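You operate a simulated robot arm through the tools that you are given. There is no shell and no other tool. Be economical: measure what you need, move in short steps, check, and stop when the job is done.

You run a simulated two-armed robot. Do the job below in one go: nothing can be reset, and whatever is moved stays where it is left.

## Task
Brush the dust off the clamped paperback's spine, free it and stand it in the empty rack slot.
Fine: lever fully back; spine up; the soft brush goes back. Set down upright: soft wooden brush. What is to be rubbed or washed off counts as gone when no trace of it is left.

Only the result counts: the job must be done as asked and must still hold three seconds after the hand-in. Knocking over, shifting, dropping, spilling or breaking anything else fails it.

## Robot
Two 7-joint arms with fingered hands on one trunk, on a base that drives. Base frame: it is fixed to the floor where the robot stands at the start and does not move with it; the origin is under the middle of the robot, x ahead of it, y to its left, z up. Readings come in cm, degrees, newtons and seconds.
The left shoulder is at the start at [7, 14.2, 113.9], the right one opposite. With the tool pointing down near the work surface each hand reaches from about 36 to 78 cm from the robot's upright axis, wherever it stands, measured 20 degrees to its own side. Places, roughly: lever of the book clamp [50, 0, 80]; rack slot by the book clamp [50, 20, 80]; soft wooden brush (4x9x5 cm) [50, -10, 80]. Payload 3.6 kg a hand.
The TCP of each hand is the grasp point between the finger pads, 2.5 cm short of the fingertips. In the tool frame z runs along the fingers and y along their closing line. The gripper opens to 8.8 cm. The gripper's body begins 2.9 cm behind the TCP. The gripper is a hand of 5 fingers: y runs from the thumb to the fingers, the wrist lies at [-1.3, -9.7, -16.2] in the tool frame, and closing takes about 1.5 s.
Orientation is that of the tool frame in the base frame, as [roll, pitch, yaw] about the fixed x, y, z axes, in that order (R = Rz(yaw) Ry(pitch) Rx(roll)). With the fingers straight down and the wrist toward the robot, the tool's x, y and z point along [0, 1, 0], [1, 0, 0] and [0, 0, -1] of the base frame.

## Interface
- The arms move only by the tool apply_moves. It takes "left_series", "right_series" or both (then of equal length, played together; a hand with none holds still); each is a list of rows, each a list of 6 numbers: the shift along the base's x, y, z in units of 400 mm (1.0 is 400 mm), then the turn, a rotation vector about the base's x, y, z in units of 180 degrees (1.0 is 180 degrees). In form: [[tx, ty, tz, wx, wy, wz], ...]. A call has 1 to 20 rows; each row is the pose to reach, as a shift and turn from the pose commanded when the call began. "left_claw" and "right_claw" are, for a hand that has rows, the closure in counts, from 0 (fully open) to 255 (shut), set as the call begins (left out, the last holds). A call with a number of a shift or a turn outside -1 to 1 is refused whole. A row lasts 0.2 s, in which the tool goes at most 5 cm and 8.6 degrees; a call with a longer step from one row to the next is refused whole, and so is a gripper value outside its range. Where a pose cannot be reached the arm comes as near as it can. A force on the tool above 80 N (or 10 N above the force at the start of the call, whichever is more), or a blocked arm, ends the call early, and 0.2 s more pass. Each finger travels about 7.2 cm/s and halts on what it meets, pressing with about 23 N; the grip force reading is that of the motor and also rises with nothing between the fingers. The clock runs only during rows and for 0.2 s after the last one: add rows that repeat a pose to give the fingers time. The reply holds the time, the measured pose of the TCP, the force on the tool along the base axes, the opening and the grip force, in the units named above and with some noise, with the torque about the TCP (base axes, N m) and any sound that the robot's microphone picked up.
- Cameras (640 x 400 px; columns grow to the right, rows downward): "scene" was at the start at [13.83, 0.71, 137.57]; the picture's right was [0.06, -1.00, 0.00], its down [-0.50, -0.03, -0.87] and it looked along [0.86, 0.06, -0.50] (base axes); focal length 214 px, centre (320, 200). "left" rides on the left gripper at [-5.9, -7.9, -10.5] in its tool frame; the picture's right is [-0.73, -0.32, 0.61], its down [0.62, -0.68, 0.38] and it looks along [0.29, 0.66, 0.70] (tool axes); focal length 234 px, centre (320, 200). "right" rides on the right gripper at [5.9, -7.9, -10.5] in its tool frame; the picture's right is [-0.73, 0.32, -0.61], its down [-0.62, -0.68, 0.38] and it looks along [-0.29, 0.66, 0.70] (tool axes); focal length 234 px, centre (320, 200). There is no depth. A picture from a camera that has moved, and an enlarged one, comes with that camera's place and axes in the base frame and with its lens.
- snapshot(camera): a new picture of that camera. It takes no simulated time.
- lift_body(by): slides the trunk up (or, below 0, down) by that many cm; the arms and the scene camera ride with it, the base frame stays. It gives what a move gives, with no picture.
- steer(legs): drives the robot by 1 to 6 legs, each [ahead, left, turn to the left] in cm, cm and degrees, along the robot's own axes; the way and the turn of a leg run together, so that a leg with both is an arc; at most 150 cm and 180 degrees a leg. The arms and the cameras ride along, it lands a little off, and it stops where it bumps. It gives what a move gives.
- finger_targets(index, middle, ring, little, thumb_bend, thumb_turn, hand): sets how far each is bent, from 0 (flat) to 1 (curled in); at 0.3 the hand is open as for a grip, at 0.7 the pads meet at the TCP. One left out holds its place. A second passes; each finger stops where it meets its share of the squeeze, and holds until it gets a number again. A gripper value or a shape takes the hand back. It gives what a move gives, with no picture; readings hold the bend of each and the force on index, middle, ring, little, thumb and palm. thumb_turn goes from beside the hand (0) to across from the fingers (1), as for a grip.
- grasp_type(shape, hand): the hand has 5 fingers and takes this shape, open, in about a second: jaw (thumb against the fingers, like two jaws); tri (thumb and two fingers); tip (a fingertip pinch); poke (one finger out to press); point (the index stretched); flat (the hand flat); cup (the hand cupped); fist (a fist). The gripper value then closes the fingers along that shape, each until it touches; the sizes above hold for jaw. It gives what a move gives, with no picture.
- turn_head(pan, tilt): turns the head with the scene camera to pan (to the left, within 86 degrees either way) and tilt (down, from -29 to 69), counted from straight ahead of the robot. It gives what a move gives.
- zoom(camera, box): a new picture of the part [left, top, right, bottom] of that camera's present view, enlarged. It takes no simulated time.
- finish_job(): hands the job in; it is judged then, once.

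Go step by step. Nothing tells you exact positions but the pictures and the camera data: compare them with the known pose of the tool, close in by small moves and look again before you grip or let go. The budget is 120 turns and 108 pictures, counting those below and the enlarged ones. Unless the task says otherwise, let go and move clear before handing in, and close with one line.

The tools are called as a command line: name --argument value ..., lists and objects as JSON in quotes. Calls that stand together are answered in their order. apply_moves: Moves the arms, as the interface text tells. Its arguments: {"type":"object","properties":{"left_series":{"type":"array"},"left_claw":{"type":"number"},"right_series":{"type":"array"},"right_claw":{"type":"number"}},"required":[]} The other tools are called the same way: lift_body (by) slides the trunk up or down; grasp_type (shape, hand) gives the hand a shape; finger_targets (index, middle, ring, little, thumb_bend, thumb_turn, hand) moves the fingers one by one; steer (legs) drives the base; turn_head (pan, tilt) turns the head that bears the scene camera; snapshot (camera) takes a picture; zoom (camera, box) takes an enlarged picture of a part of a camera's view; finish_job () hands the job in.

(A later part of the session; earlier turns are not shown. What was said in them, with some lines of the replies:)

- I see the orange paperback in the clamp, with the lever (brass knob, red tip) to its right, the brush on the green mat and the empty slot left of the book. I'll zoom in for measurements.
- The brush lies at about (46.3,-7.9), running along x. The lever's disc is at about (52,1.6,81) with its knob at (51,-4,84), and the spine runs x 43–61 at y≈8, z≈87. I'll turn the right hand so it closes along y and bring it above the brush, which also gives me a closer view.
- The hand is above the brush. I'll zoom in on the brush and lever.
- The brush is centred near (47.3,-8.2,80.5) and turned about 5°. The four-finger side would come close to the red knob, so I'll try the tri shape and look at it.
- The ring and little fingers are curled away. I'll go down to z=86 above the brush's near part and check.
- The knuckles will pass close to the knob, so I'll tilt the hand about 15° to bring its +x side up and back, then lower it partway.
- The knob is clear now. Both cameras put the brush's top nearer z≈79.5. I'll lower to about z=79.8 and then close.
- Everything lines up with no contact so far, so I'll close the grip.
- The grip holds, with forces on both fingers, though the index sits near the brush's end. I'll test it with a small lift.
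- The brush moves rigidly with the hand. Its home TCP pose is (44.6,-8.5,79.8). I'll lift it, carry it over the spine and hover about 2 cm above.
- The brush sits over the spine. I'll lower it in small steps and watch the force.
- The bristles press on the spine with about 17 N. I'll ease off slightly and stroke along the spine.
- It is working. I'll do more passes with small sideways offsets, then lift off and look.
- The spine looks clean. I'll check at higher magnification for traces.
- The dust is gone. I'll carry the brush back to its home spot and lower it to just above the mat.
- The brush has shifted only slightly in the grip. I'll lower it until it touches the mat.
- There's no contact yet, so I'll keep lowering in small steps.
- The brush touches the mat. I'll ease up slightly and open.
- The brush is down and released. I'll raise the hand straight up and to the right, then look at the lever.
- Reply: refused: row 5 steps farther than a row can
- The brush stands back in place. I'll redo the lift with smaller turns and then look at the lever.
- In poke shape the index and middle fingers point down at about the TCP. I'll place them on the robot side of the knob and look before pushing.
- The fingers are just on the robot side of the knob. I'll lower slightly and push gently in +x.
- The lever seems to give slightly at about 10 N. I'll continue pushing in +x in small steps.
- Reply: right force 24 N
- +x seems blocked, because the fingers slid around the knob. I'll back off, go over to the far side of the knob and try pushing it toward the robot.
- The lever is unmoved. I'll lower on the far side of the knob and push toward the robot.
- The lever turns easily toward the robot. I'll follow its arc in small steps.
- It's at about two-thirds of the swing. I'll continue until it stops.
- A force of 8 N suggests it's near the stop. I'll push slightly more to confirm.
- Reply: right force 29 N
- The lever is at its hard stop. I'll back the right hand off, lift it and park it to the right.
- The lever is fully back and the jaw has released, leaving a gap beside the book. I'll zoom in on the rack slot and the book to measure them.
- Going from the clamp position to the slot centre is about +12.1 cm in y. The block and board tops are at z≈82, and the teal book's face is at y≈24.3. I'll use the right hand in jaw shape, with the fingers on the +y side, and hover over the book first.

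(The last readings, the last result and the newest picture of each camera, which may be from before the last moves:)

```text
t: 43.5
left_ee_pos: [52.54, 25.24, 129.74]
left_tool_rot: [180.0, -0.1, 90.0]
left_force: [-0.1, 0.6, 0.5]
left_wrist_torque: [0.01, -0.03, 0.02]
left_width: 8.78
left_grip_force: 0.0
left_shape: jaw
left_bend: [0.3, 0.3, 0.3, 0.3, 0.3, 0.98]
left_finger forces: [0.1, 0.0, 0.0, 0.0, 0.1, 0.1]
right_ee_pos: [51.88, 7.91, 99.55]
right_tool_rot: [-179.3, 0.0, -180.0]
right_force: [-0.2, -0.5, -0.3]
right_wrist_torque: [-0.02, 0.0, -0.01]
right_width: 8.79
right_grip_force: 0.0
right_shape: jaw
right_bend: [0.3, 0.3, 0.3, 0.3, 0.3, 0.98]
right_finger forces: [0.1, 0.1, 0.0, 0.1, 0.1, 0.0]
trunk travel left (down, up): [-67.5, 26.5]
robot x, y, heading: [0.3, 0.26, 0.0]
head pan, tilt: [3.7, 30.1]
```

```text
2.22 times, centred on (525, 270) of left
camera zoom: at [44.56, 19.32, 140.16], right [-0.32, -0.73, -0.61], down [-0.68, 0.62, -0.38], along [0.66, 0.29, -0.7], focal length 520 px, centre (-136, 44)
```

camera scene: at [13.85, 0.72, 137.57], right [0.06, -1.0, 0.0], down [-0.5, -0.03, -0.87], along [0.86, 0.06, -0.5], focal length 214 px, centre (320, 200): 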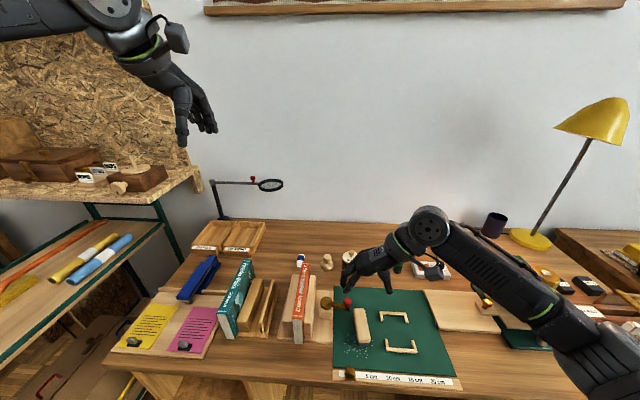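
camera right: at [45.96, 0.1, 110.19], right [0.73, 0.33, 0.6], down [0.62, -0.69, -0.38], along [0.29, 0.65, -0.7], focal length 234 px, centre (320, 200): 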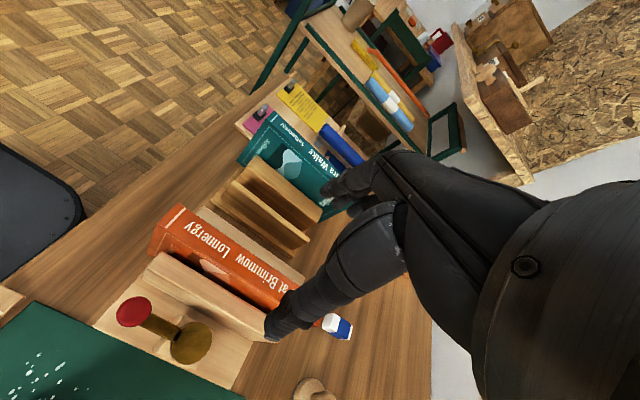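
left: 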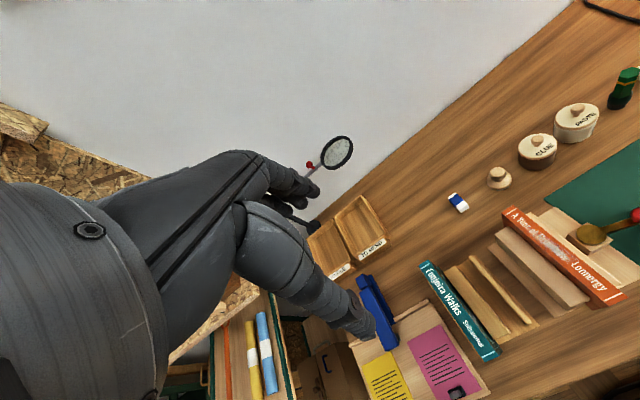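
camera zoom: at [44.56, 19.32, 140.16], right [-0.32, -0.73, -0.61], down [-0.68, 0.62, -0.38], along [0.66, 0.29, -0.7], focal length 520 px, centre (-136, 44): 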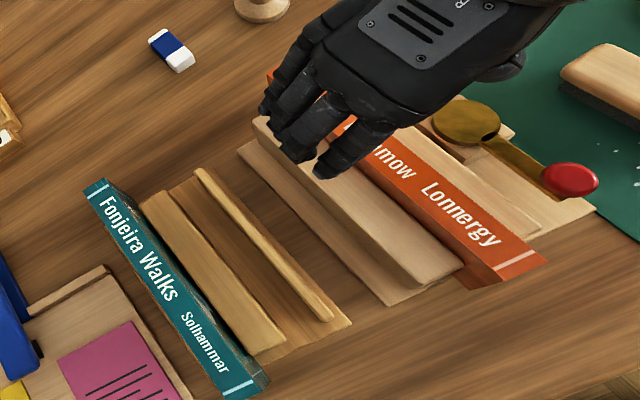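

The right camera also puts the spine at y≈7.9. I'll lower the open hand to straddle it.

apply_moves --right_series '[[0, 0, -0.09, 0, 0, 0], [0, 0, -0.18, 0, 0, 0], [0, 0, -0.24, 0, 0, 0], [0, 0, -0.27, 0, 0, 0], [0, 0, -0.298, 0, 0, 0], [0, 0, -0.298, 0, 0, 0]]'

zoom --camera "right" --box '[160, 130, 400, 330]'

zoom --camera "scene" --box '[240, 240, 360, 340]'

```text
t: 44.9
left_ee_pos: [52.55, 25.23, 129.72]
left_tool_rot: [180.0, 0.0, 90.0]
left_force: [-0.2, 0.5, -1.0]
left_wrist_torque: [0.02, 0.05, -0.01]
left_width: 8.78
left_grip_force: 0.1
left_shape: jaw
left_bend: [0.3, 0.3, 0.3, 0.3, 0.3, 0.98]
left_finger forces: [0.0, 0.0, 0.0, 0.1, 0.1, 0.0]
right_ee_pos: [51.83, 8.0, 87.73]
right_tool_rot: [-179.3, 0.0, 180.0]
right_force: [-0.2, -0.4, -0.4]
right_wrist_torque: [0.0, 0.01, -0.02]
right_width: 8.8
right_grip_force: 0.0
right_shape: jaw
right_bend: [0.3, 0.3, 0.3, 0.3, 0.3, 0.98]
right_finger forces: [0.0, 0.0, 0.0, 0.0, 0.1, 0.0]
trunk travel left (down, up): [-67.5, 26.5]
robot x, y, heading: [-0.11, -0.16, -0.2]
head pan, tilt: [3.7, 30.1]
```

```text
2.00 times, centred on (280, 230) of right
camera zoom: at [46.02, 0.21, 98.4], right [0.73, 0.33, 0.6], down [0.62, -0.69, -0.38], along [0.29, 0.65, -0.7], focal length 468 px, centre (400, 140)
```

zoom: 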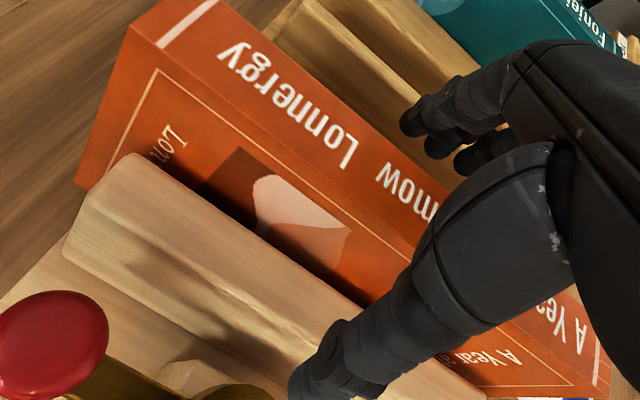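

```text
4.00 times, centred on (300, 290) of scene
camera zoom: at [13.83, 0.72, 137.57], right [0.06, -1.0, 0.0], down [-0.5, -0.03, -0.87], along [0.86, 0.06, -0.5], focal length 858 px, centre (400, -160)
```

zoom: 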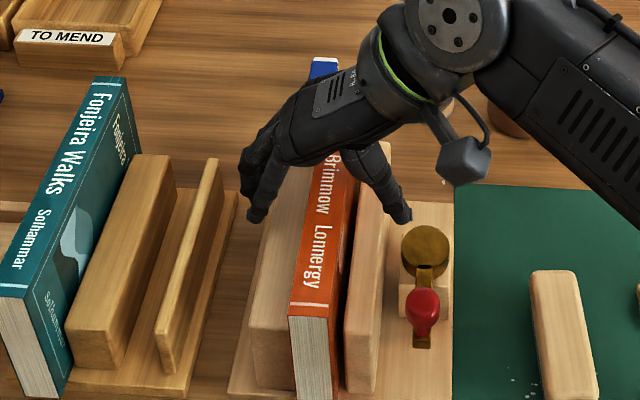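

The hand straddles the book without contact, so I'll close.

apply_moves --right_series '[[0, 0, 0, 0, 0, 0], [0, 0, 0, 0, 0, 0], [0, 0, 0, 0, 0, 0], [0, 0, 0, 0, 0, 0], [0, 0, 0, 0, 0, 0], [0, 0, 0, 0, 0, 0], [0, 0, 0, 0, 0, 0], [0, 0, 0, 0, 0, 0]]' --right_claw 255

zoom --camera "right" --box '[160, 130, 400, 330]'

zoom --camera "scene" --box '[240, 240, 360, 340]'

```text
t: 46.7
left_ee_pos: [52.68, 25.39, 129.58]
left_tool_rot: [180.0, -0.1, 90.0]
left_force: [-1.1, -0.3, 0.3]
left_wrist_torque: [0.01, 0.0, 0.03]
left_width: 8.76
left_grip_force: 0.1
left_shape: jaw
left_bend: [0.3, 0.3, 0.3, 0.3, 0.3, 0.98]
left_finger forces: [0.0, 0.0, 0.0, 0.0, 0.1, 0.1]
right_ee_pos: [51.85, 7.91, 87.8]
right_tool_rot: [-179.3, -0.1, 179.9]
right_force: [0.1, -1.2, 0.1]
right_wrist_torque: [-0.02, 0.01, 0.11]
right_width: 1.84
right_grip_force: 23.2
right_shape: jaw
right_bend: [0.73, 0.59, 0.58, 0.58, 0.74, 1.0]
right_finger forces: [10.6, 5.6, 2.6, 1.3, 21.0, 0.1]
trunk travel left (down, up): [-67.5, 26.5]
robot x, y, heading: [0.42, -0.03, -0.0]
head pan, tilt: [3.7, 30.1]
```

```text
2.00 times, centred on (280, 230) of right
camera zoom: at [46.03, 0.18, 98.41], right [0.73, 0.33, 0.6], down [0.62, -0.69, -0.38], along [0.29, 0.65, -0.7], focal length 468 px, centre (400, 140)
```

zoom: 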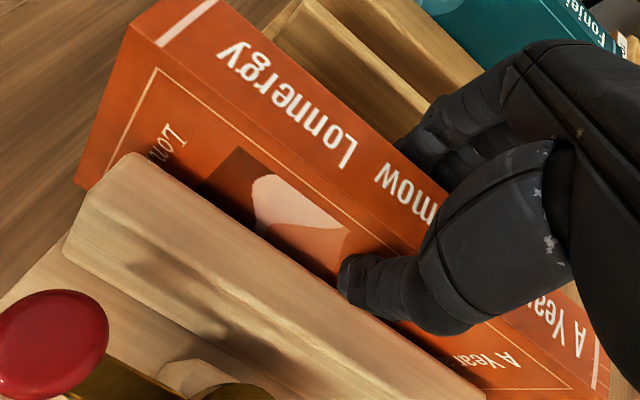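

```text
4.00 times, centred on (300, 290) of scene
camera zoom: at [13.85, 0.69, 137.57], right [0.06, -1.0, 0.0], down [-0.5, -0.03, -0.87], along [0.86, 0.06, -0.5], focal length 858 px, centre (400, -160)
```

zoom: 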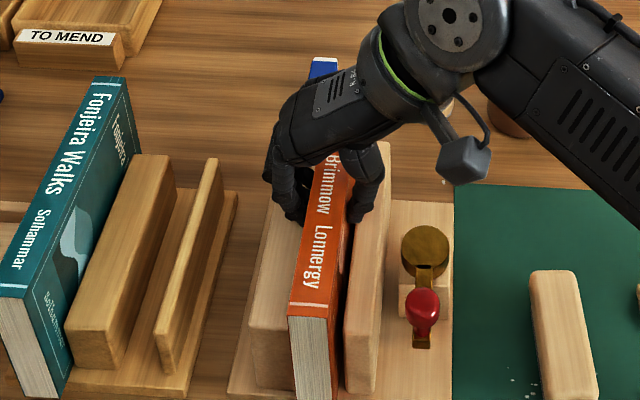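

The book is gripped. I'll lift it slowly by 8 cm.

apply_moves --right_series '[[0, 0, 0.02, 0, 0, 0], [0, 0, 0.04, 0, 0, 0], [0, 0, 0.07, 0, 0, 0], [0, 0, 0.1, 0, 0, 0], [0, 0, 0.14, 0, 0, 0], [0, 0, 0.18, 0, 0, 0], [0, 0, 0.21, 0, 0, 0], [0, 0, 0.21, 0, 0, 0]]'

snapshot --camera "scene"

zoom --camera "right" --box '[160, 130, 400, 330]'

```text
t: 48.5
left_ee_pos: [52.63, 25.37, 129.76]
left_tool_rot: [-179.9, 0.0, 90.0]
left_force: [-0.4, 0.3, -0.5]
left_wrist_torque: [-0.01, 0.01, -0.02]
left_width: 8.8
left_grip_force: 0.2
left_shape: jaw
left_bend: [0.3, 0.3, 0.3, 0.3, 0.3, 0.98]
left_finger forces: [0.0, 0.1, 0.0, 0.0, 0.0, 0.0]
right_ee_pos: [51.88, 7.94, 96.18]
right_tool_rot: [-179.3, -0.1, -180.0]
right_force: [-0.4, 0.5, -3.2]
right_wrist_torque: [-0.01, 0.01, -0.02]
right_width: 1.8
right_grip_force: 22.9
right_shape: jaw
right_bend: [0.73, 0.6, 0.61, 0.71, 0.75, 1.0]
right_finger forces: [13.2, 4.8, 2.2, 0.7, 21.2, 0.1]
trunk travel left (down, up): [-67.5, 26.5]
robot x, y, heading: [-0.14, -0.06, -0.0]
head pan, tilt: [3.7, 30.1]
```

```text
38 pictures are left
camera scene: at [13.88, 0.72, 137.56], right [0.07, -1.0, 0.0], down [-0.5, -0.03, -0.87], along [0.86, 0.06, -0.5], focal length 214 px, centre (320, 200)
```

scene: 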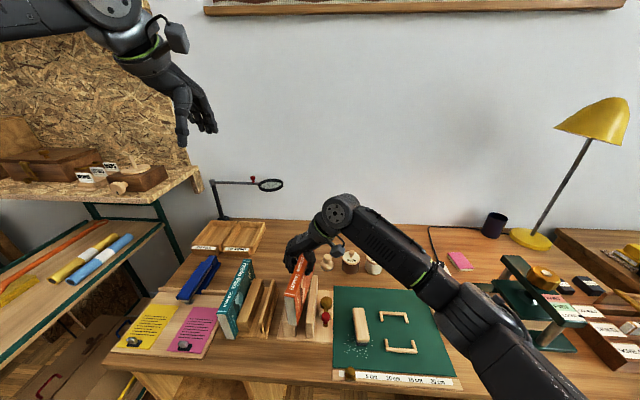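

```text
2.00 times, centred on (280, 230) of right
camera zoom: at [46.0, 0.18, 106.88], right [0.73, 0.33, 0.6], down [0.62, -0.69, -0.38], along [0.29, 0.65, -0.7], focal length 468 px, centre (400, 140)
```

zoom: 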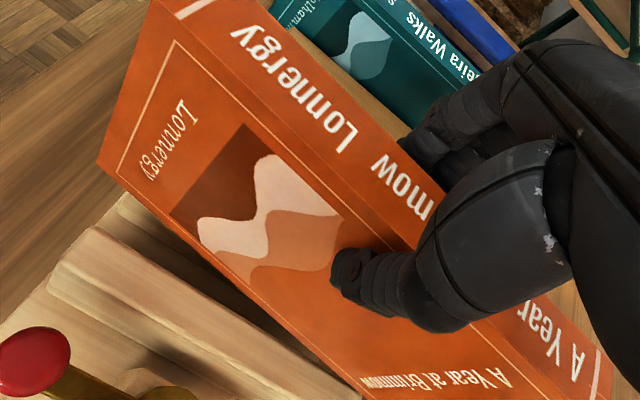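

The book came up cleanly, with perhaps a slight yaw. I'll check from the scene and left cameras.

zoom --camera "scene" --box '[230, 230, 350, 340]'

zoom --camera "left" --box '[410, 180, 640, 360]'

```text
3.64 times, centred on (290, 285) of scene
camera zoom: at [13.88, 0.72, 137.56], right [0.07, -1.0, 0.0], down [-0.5, -0.03, -0.87], along [0.86, 0.06, -0.5], focal length 780 px, centre (429, -109)
```

zoom: 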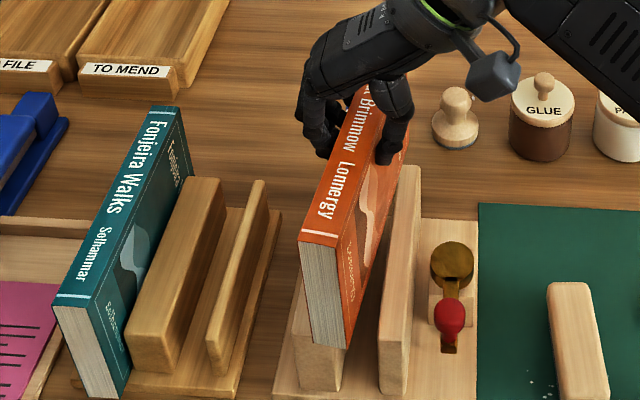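

```text
2.22 times, centred on (525, 270) of left
camera zoom: at [44.63, 19.41, 140.12], right [-0.32, -0.73, -0.61], down [-0.68, 0.62, -0.38], along [0.66, 0.29, -0.7], focal length 520 px, centre (-136, 44)
```

zoom: 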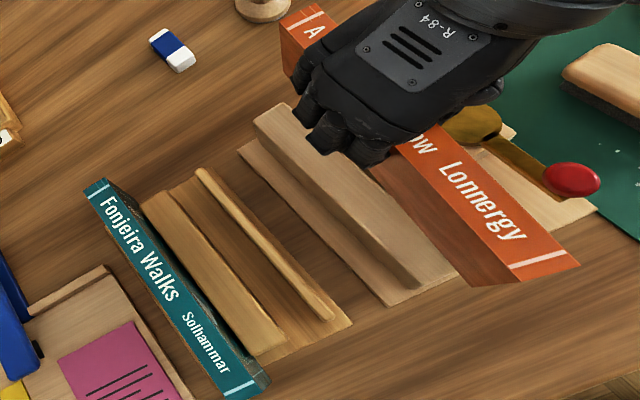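

The book yawed about -8° in the grip but isn't rolled. I'll turn the hand +8° and carry the book over the slot, staying high.

apply_moves --right_series '[[0, 0.03, 0.01, 0, 0, 0.022], [-0.003, 0.1, 0.01, 0, 0, 0.044], [-0.006, 0.18, 0.01, 0, 0, 0.044], [-0.01, 0.26, 0.01, 0, 0, 0.044], [-0.012, 0.3025, 0.01, 0, 0, 0.044], [-0.012, 0.3025, 0.01, 0, 0, 0.044]]'

zoom --camera "scene" --box '[210, 220, 330, 340]'

zoom --camera "left" --box '[370, 180, 600, 380]'

snapshot --camera "right"

```text
t: 49.9
left_ee_pos: [52.62, 25.35, 129.77]
left_tool_rot: [180.0, 0.0, 90.0]
left_force: [-0.6, -0.8, 1.2]
left_wrist_torque: [-0.02, 0.04, -0.03]
left_width: 8.77
left_grip_force: 0.1
left_shape: jaw
left_bend: [0.3, 0.3, 0.3, 0.3, 0.3, 0.98]
left_finger forces: [0.0, 0.0, 0.1, 0.0, 0.0, 0.0]
right_ee_pos: [51.31, 20.04, 96.49]
right_tool_rot: [-179.3, -0.1, -172.1]
right_force: [-0.1, -0.7, -3.2]
right_wrist_torque: [0.0, 0.0, -0.02]
right_width: 1.84
right_grip_force: 23.4
right_shape: jaw
right_bend: [0.73, 0.6, 0.62, 0.66, 0.75, 1.0]
right_finger forces: [13.5, 5.0, 2.4, 0.6, 21.2, 0.0]
trunk travel left (down, up): [-67.5, 26.5]
robot x, y, heading: [-0.02, 0.08, -0.0]
head pan, tilt: [3.7, 30.1]
```

```text
3.33 times, centred on (270, 280) of scene
camera zoom: at [13.88, 0.68, 137.56], right [0.06, -1.0, 0.0], down [-0.5, -0.03, -0.87], along [0.86, 0.06, -0.5], focal length 715 px, centre (487, -67)
```

zoom: 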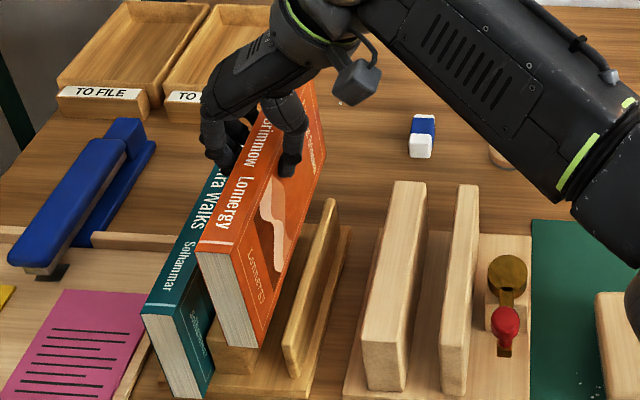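

```text
2.00 times, centred on (485, 280) of left
camera zoom: at [44.64, 19.37, 140.12], right [-0.32, -0.73, -0.61], down [-0.68, 0.62, -0.38], along [0.66, 0.29, -0.7], focal length 468 px, centre (-10, 40)
```

zoom: 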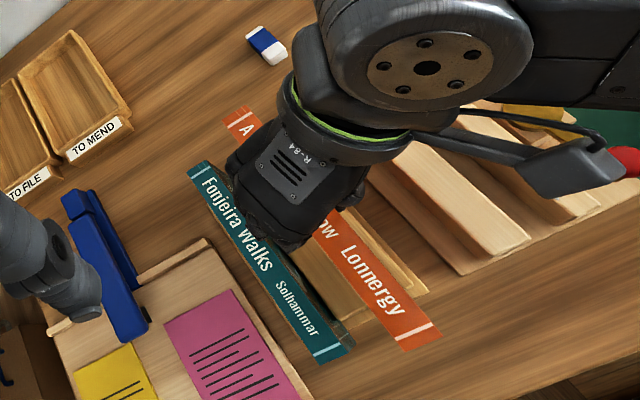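

```text
32 pictures are left
camera right: at [46.56, 11.52, 107.21], right [0.67, 0.43, 0.6], down [0.71, -0.59, -0.38], along [0.2, 0.68, -0.7], focal length 234 px, centre (320, 200)
```

right: 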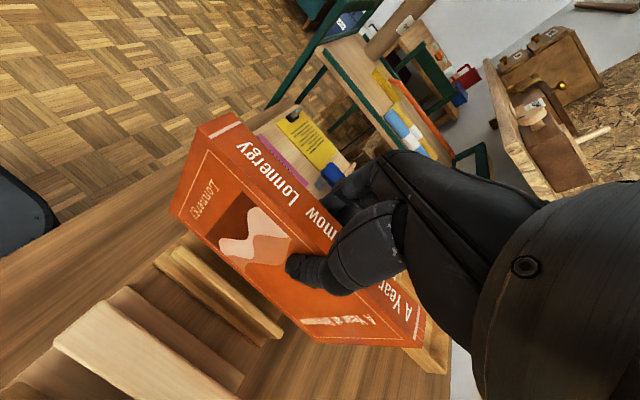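

From the left camera, nearly overhead, the book's line is y≈19.6 with yaw about -1°, and the slot centre is about 19.8. I'll zoom for a finer comparison.

zoom --camera "left" --box '[500, 280, 600, 360]'

zoom --camera "right" --box '[140, 200, 340, 380]'

```text
5.00 times, centred on (550, 320) of left
camera zoom: at [44.64, 19.37, 140.12], right [-0.32, -0.73, -0.61], down [-0.68, 0.62, -0.38], along [0.66, 0.29, -0.7], focal length 1171 px, centre (-830, -400)
```

zoom: 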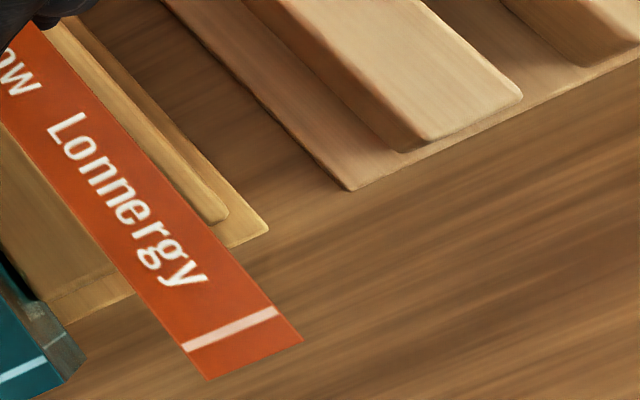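

```text
2.22 times, centred on (240, 290) of right
camera zoom: at [46.56, 11.52, 107.21], right [0.67, 0.43, 0.6], down [0.71, -0.59, -0.38], along [0.2, 0.68, -0.7], focal length 520 px, centre (498, 0)
```

zoom: 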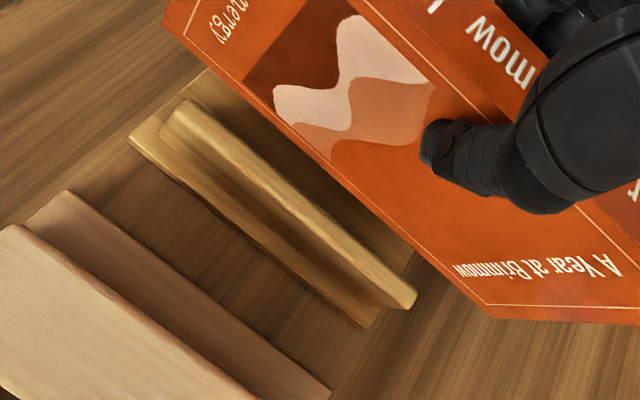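

The offset is about 0.25 cm. I'll shift +y by that much and lower until the book's bottom just enters the slot.

apply_moves --right_series '[[0, 0.006, 0, 0, 0, 0], [0, 0.006, -0.04, 0, 0, 0], [0, 0.006, -0.08, 0, 0, 0], [0, 0.006, -0.1, 0, 0, 0], [0, 0.006, -0.12, 0, 0, 0], [0, 0.006, -0.12, 0, 0, 0]]'

zoom --camera "scene" --box '[220, 240, 310, 340]'

zoom --camera "right" --box '[140, 200, 340, 380]'

```text
t: 51.3
left_ee_pos: [52.68, 25.34, 129.56]
left_tool_rot: [-180.0, 0.0, 89.9]
left_force: [0.8, 0.3, -0.3]
left_wrist_torque: [0.02, -0.02, -0.02]
left_width: 8.78
left_grip_force: 0.0
left_shape: jaw
left_bend: [0.3, 0.3, 0.3, 0.3, 0.3, 0.98]
left_finger forces: [0.0, 0.0, 0.0, 0.1, 0.1, 0.0]
right_ee_pos: [51.19, 20.37, 91.78]
right_tool_rot: [-179.3, 0.0, -172.0]
right_force: [-0.7, -0.6, -3.2]
right_wrist_torque: [-0.04, 0.02, 0.01]
right_width: 1.82
right_grip_force: 22.7
right_shape: jaw
right_bend: [0.73, 0.6, 0.62, 0.66, 0.75, 1.0]
right_finger forces: [13.4, 4.9, 2.4, 0.7, 21.0, 0.0]
trunk travel left (down, up): [-67.5, 26.5]
robot x, y, heading: [-0.02, -0.01, 0.1]
head pan, tilt: [3.7, 30.1]
```

```text
4.00 times, centred on (265, 290) of scene
camera zoom: at [13.86, 0.74, 137.56], right [0.06, -1.0, 0.0], down [-0.5, -0.03, -0.87], along [0.86, 0.06, -0.5], focal length 858 px, centre (540, -160)
```

zoom: 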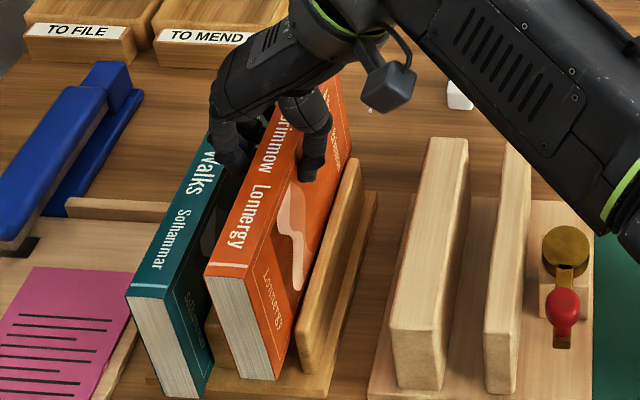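

```text
2.22 times, centred on (240, 290) of right
camera zoom: at [46.58, 11.76, 102.42], right [0.67, 0.43, 0.6], down [0.71, -0.59, -0.38], along [0.2, 0.68, -0.7], focal length 520 px, centre (498, 0)
```

zoom: 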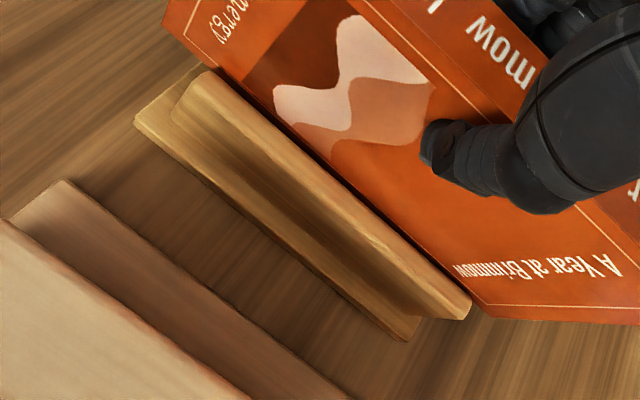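

The alignment looks right. I'll lower in small steps and watch the force.

apply_moves --right_series '[[0, 0, -0.012, 0, 0, 0], [0, 0, -0.024, 0, 0, 0], [0, 0, -0.036, 0, 0, 0], [0, 0, -0.036, 0, 0, 0]]'

zoom --camera "right" --box '[140, 200, 340, 380]'

```text
t: 52.3
left_ee_pos: [52.57, 25.36, 129.59]
left_tool_rot: [-179.9, 0.0, 90.1]
left_force: [-1.1, 0.7, 0.2]
left_wrist_torque: [-0.04, 0.0, 0.03]
left_width: 8.76
left_grip_force: 0.0
left_shape: jaw
left_bend: [0.3, 0.3, 0.3, 0.3, 0.3, 0.98]
left_finger forces: [0.1, 0.0, 0.1, 0.0, 0.1, 0.0]
right_ee_pos: [51.21, 20.29, 90.4]
right_tool_rot: [-179.3, -0.1, -172.0]
right_force: [-0.6, -0.3, -2.4]
right_wrist_torque: [-0.01, 0.02, 0.03]
right_width: 1.82
right_grip_force: 23.3
right_shape: jaw
right_bend: [0.73, 0.6, 0.62, 0.66, 0.75, 1.0]
right_finger forces: [13.3, 4.9, 2.4, 0.7, 21.2, 0.0]
trunk travel left (down, up): [-67.5, 26.5]
robot x, y, heading: [0.4, 0.13, 0.0]
head pan, tilt: [3.7, 30.1]
```

```text
2.22 times, centred on (240, 290) of right
camera zoom: at [46.54, 11.8, 101.01], right [0.67, 0.43, 0.6], down [0.71, -0.59, -0.38], along [0.2, 0.68, -0.7], focal length 520 px, centre (498, 0)
```

zoom: 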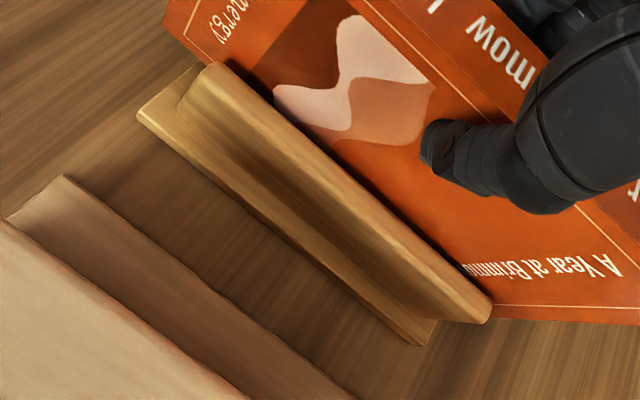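

It's entering freely. I'll continue down towards the slot floor.

apply_moves --right_series '[[0, 0, -0.015, 0, 0, 0], [0, 0, -0.03, 0, 0, 0], [0, 0, -0.042, 0, 0, 0], [0, 0, -0.052, 0, 0, 0], [0, 0, -0.052, 0, 0, 0]]'

zoom --camera "right" --box '[140, 200, 340, 380]'

zoom --camera "scene" --box '[220, 240, 310, 340]'

```text
t: 53.5
left_ee_pos: [52.58, 25.29, 129.69]
left_tool_rot: [-180.0, 0.0, 90.0]
left_force: [0.3, 0.9, -0.5]
left_wrist_torque: [-0.03, 0.01, -0.05]
left_width: 8.77
left_grip_force: 0.1
left_shape: jaw
left_bend: [0.3, 0.3, 0.3, 0.3, 0.3, 0.98]
left_finger forces: [0.0, 0.1, 0.0, 0.1, 0.1, 0.0]
right_ee_pos: [51.28, 20.28, 88.27]
right_tool_rot: [-179.3, -0.1, -172.1]
right_force: [-0.1, -0.3, -2.2]
right_wrist_torque: [0.0, 0.01, 0.0]
right_width: 1.83
right_grip_force: 23.2
right_shape: jaw
right_bend: [0.73, 0.6, 0.62, 0.66, 0.75, 1.0]
right_finger forces: [13.3, 4.8, 2.3, 0.6, 21.1, 0.0]
trunk travel left (down, up): [-67.5, 26.5]
robot x, y, heading: [-0.15, 0.05, -0.2]
head pan, tilt: [3.7, 30.1]
```

```text
2.22 times, centred on (240, 290) of right
camera zoom: at [46.53, 11.76, 98.91], right [0.67, 0.43, 0.6], down [0.71, -0.59, -0.38], along [0.2, 0.68, -0.7], focal length 520 px, centre (498, 0)
```

zoom: 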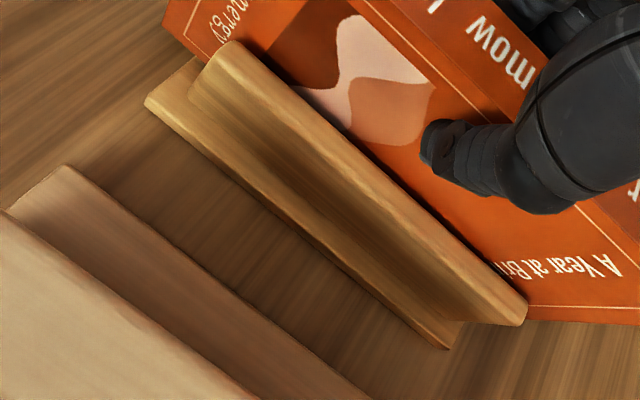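

```text
4.00 times, centred on (265, 290) of scene
camera zoom: at [13.87, 0.73, 137.56], right [0.06, -1.0, 0.0], down [-0.5, -0.03, -0.87], along [0.86, 0.06, -0.5], focal length 858 px, centre (540, -160)
```

zoom: 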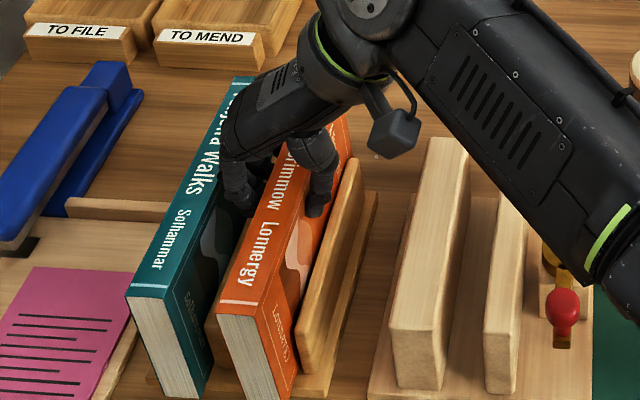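

No contact yet. I'll make the final approach to the floor in fine steps.

apply_moves --right_series '[[0, 0, -0.006, 0, 0, 0], [0, 0, -0.012, 0, 0, 0], [0, 0, -0.016, 0, 0, 0], [0, 0, -0.016, 0, 0, 0]]'

```text
t: 54.5
left_ee_pos: [52.41, 25.22, 129.81]
left_tool_rot: [-180.0, -0.1, 90.0]
left_force: [0.3, -0.1, 0.2]
left_wrist_torque: [-0.01, -0.02, -0.04]
left_width: 8.78
left_grip_force: 0.0
left_shape: jaw
left_bend: [0.3, 0.3, 0.3, 0.3, 0.3, 0.98]
left_finger forces: [0.0, 0.1, 0.0, 0.0, 0.0, 0.0]
right_ee_pos: [51.2, 20.25, 87.6]
right_tool_rot: [-179.4, 0.0, -172.1]
right_force: [2.4, 0.9, 8.1]
right_wrist_torque: [0.04, -0.02, 0.02]
right_width: 1.86
right_grip_force: 22.8
right_shape: jaw
right_bend: [0.73, 0.6, 0.62, 0.66, 0.75, 1.0]
right_finger forces: [14.2, 5.8, 2.6, 0.6, 22.5, 0.0]
trunk travel left (down, up): [-67.5, 26.5]
robot x, y, heading: [0.24, -0.04, 0.3]
head pan, tilt: [3.7, 30.1]
```

The book sits on the slot floor. I'll ease off and open only partway, since the teal book is close.

apply_moves --right_series '[[0, 0, 0.001, 0, 0, 0], [0, 0, 0.001, 0, 0, 0], [0, 0, 0.001, 0, 0, 0], [0, 0, 0.001, 0, 0, 0], [0, 0, 0.001, 0, 0, 0]]' --right_claw 135

zoom --camera "scene" --box '[220, 240, 310, 340]'

zoom --camera "right" --box '[160, 130, 400, 330]'

```text
t: 55.7
left_ee_pos: [52.72, 25.39, 129.67]
left_tool_rot: [-179.9, 0.0, 90.0]
left_force: [0.2, 0.3, -0.2]
left_wrist_torque: [0.0, 0.0, -0.06]
left_width: 8.77
left_grip_force: 0.1
left_shape: jaw
left_bend: [0.3, 0.3, 0.3, 0.3, 0.3, 0.98]
left_finger forces: [0.1, 0.0, 0.0, 0.1, 0.0, 0.1]
right_ee_pos: [51.29, 20.35, 87.51]
right_tool_rot: [-179.3, 0.0, -172.2]
right_force: [-0.6, -1.3, 0.4]
right_wrist_torque: [-0.02, -0.02, 0.01]
right_width: 4.1
right_grip_force: 0.0
right_shape: jaw
right_bend: [0.74, 0.46, 0.42, 0.42, 0.71, 1.0]
right_finger forces: [0.1, 0.2, 0.0, 0.0, 0.0, 0.0]
trunk travel left (down, up): [-67.5, 26.5]
robot x, y, heading: [-0.15, 0.23, 0.0]
head pan, tilt: [3.7, 30.1]
```

```text
4.00 times, centred on (265, 290) of scene
camera zoom: at [13.82, 0.71, 137.57], right [0.07, -1.0, 0.0], down [-0.5, -0.03, -0.87], along [0.86, 0.06, -0.5], focal length 858 px, centre (540, -160)
```

zoom: 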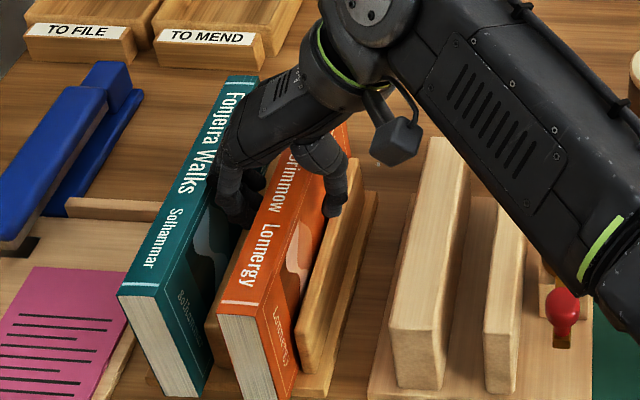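

```text
2.00 times, centred on (280, 230) of right
camera zoom: at [46.56, 11.71, 98.25], right [0.67, 0.43, 0.6], down [0.71, -0.59, -0.38], along [0.2, 0.68, -0.7], focal length 468 px, centre (400, 140)
```

zoom: 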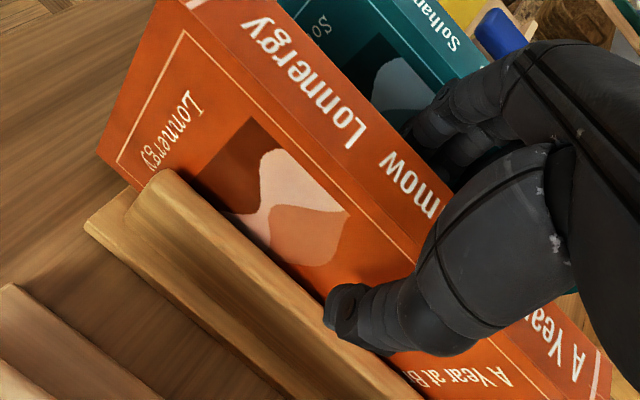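

The outer fingers seem to have nudged the teal book slightly. I'll narrow the opening a little and withdraw straight up.

apply_moves --right_series '[[0, 0, 0, 0, 0, 0], [0, 0, 0, 0, 0, 0], [0, 0, 0.01, 0, 0, 0], [0, 0, 0.025, 0, 0, 0], [0, 0, 0.025, 0, 0, 0]]' --right_claw 155

zoom --camera "scene" --box '[220, 240, 310, 340]'

```text
t: 56.9
left_ee_pos: [52.56, 25.29, 129.78]
left_tool_rot: [-179.9, 0.1, 90.0]
left_force: [-0.4, -0.6, 0.4]
left_wrist_torque: [-0.02, -0.01, -0.02]
left_width: 8.8
left_grip_force: 0.0
left_shape: jaw
left_bend: [0.3, 0.3, 0.3, 0.3, 0.3, 0.98]
left_finger forces: [0.0, 0.1, 0.0, 0.0, 0.0, 0.1]
right_ee_pos: [51.35, 20.27, 88.59]
right_tool_rot: [-179.3, 0.0, -172.1]
right_force: [0.4, 0.3, 0.1]
right_wrist_torque: [0.0, 0.0, -0.01]
right_width: 3.47
right_grip_force: 0.0
right_shape: jaw
right_bend: [0.74, 0.49, 0.46, 0.44, 0.72, 1.0]
right_finger forces: [0.0, 0.0, 0.0, 0.0, 0.0, 0.0]
trunk travel left (down, up): [-67.5, 26.5]
robot x, y, heading: [0.03, -0.01, -0.1]
head pan, tilt: [3.7, 30.1]
```

```text
4.00 times, centred on (265, 290) of scene
camera zoom: at [13.83, 0.72, 137.57], right [0.07, -1.0, 0.0], down [-0.5, -0.03, -0.87], along [0.86, 0.06, -0.5], focal length 858 px, centre (540, -160)
```

zoom: 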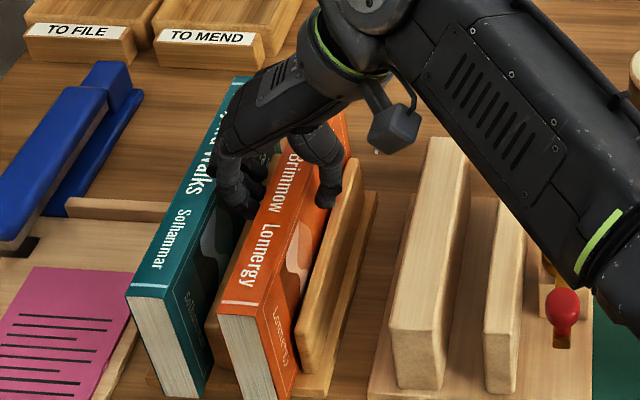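

The teal book has settled back to its original spot, and the orange book stays in the slot. I'll lift straight out.

apply_moves --right_series '[[0, 0, 0.03, 0, 0, 0], [0, 0, 0.06, 0, 0, 0], [0, 0, 0.1, 0, 0, 0], [0, 0, 0.16, 0, 0, 0], [0, 0, 0.24, 0, 0, 0], [0, 0, 0.33, 0, 0, 0], [0, -0.1, 0.38, 0, 0, 0], [0, -0.2, 0.38, 0, 0, 0], [0, -0.3, 0.38, 0, 0, 0], [0, -0.4, 0.38, 0, 0, 0], [0, -0.5, 0.38, 0, 0, 0], [0, -0.6, 0.38, 0, 0, 0], [0, -0.7, 0.38, 0, 0, 0], [0, -0.8, 0.38, 0, 0, 0]]'

zoom --camera "scene" --box '[210, 240, 370, 360]'

zoom --camera "left" --box '[370, 180, 640, 380]'

snapshot --camera "right"

```text
t: 59.9
left_ee_pos: [52.51, 25.14, 129.7]
left_tool_rot: [180.0, -0.2, 90.1]
left_force: [-0.3, -0.2, -0.1]
left_wrist_torque: [0.03, -0.01, 0.03]
left_width: 8.75
left_grip_force: 0.1
left_shape: jaw
left_bend: [0.3, 0.3, 0.3, 0.3, 0.3, 0.98]
left_finger forces: [0.0, 0.0, 0.0, 0.1, 0.0, 0.1]
right_ee_pos: [51.4, -11.54, 103.92]
right_tool_rot: [-179.4, 0.1, -172.0]
right_force: [0.4, 0.2, -0.6]
right_wrist_torque: [0.01, 0.02, 0.0]
right_width: 3.48
right_grip_force: 0.1
right_shape: jaw
right_bend: [0.74, 0.49, 0.46, 0.44, 0.72, 1.0]
right_finger forces: [0.1, 0.0, 0.1, 0.0, 0.1, 0.1]
trunk travel left (down, up): [-67.5, 26.5]
robot x, y, heading: [0.19, -0.36, -0.2]
head pan, tilt: [3.7, 30.1]
```

```text
3.33 times, centred on (290, 300) of scene
camera zoom: at [13.77, 0.57, 137.58], right [0.07, -1.0, 0.0], down [-0.5, -0.03, -0.87], along [0.86, 0.06, -0.5], focal length 715 px, centre (420, -133)
```

zoom: 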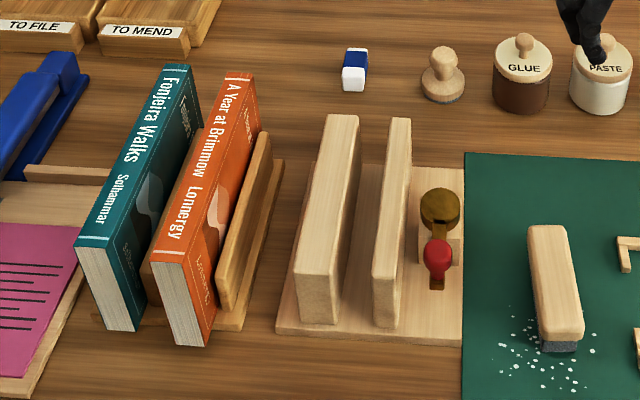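

```text
2.00 times, centred on (505, 280) of left
camera zoom: at [44.51, 19.26, 140.18], right [-0.32, -0.73, -0.61], down [-0.68, 0.62, -0.38], along [0.66, 0.29, -0.7], focal length 468 px, centre (-50, 40)
```

zoom: 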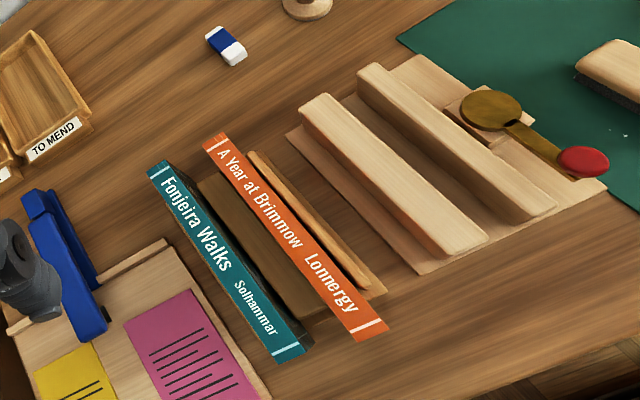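

```text
19 pictures are left
camera right: at [46.63, -20.07, 114.48], right [0.67, 0.43, 0.6], down [0.71, -0.59, -0.38], along [0.2, 0.68, -0.7], focal length 234 px, centre (320, 200)
```

right: 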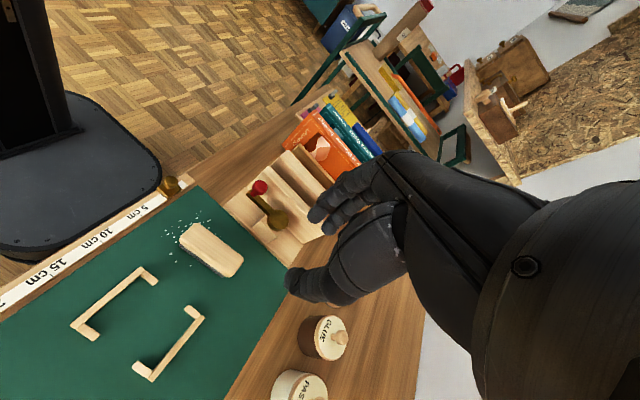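

finish_job

```text
The job is handed in.
```

The paperback's spine is brushed clean with no dust visible when zoomed in. The lever is fully back against its stop, and the book stands spine up in the rack slot. The brush is upright on the mat about 0.4 cm from where it started. While I was letting go of the book, my fingers briefly tilted the teal book next to it; it settled back to its original place.
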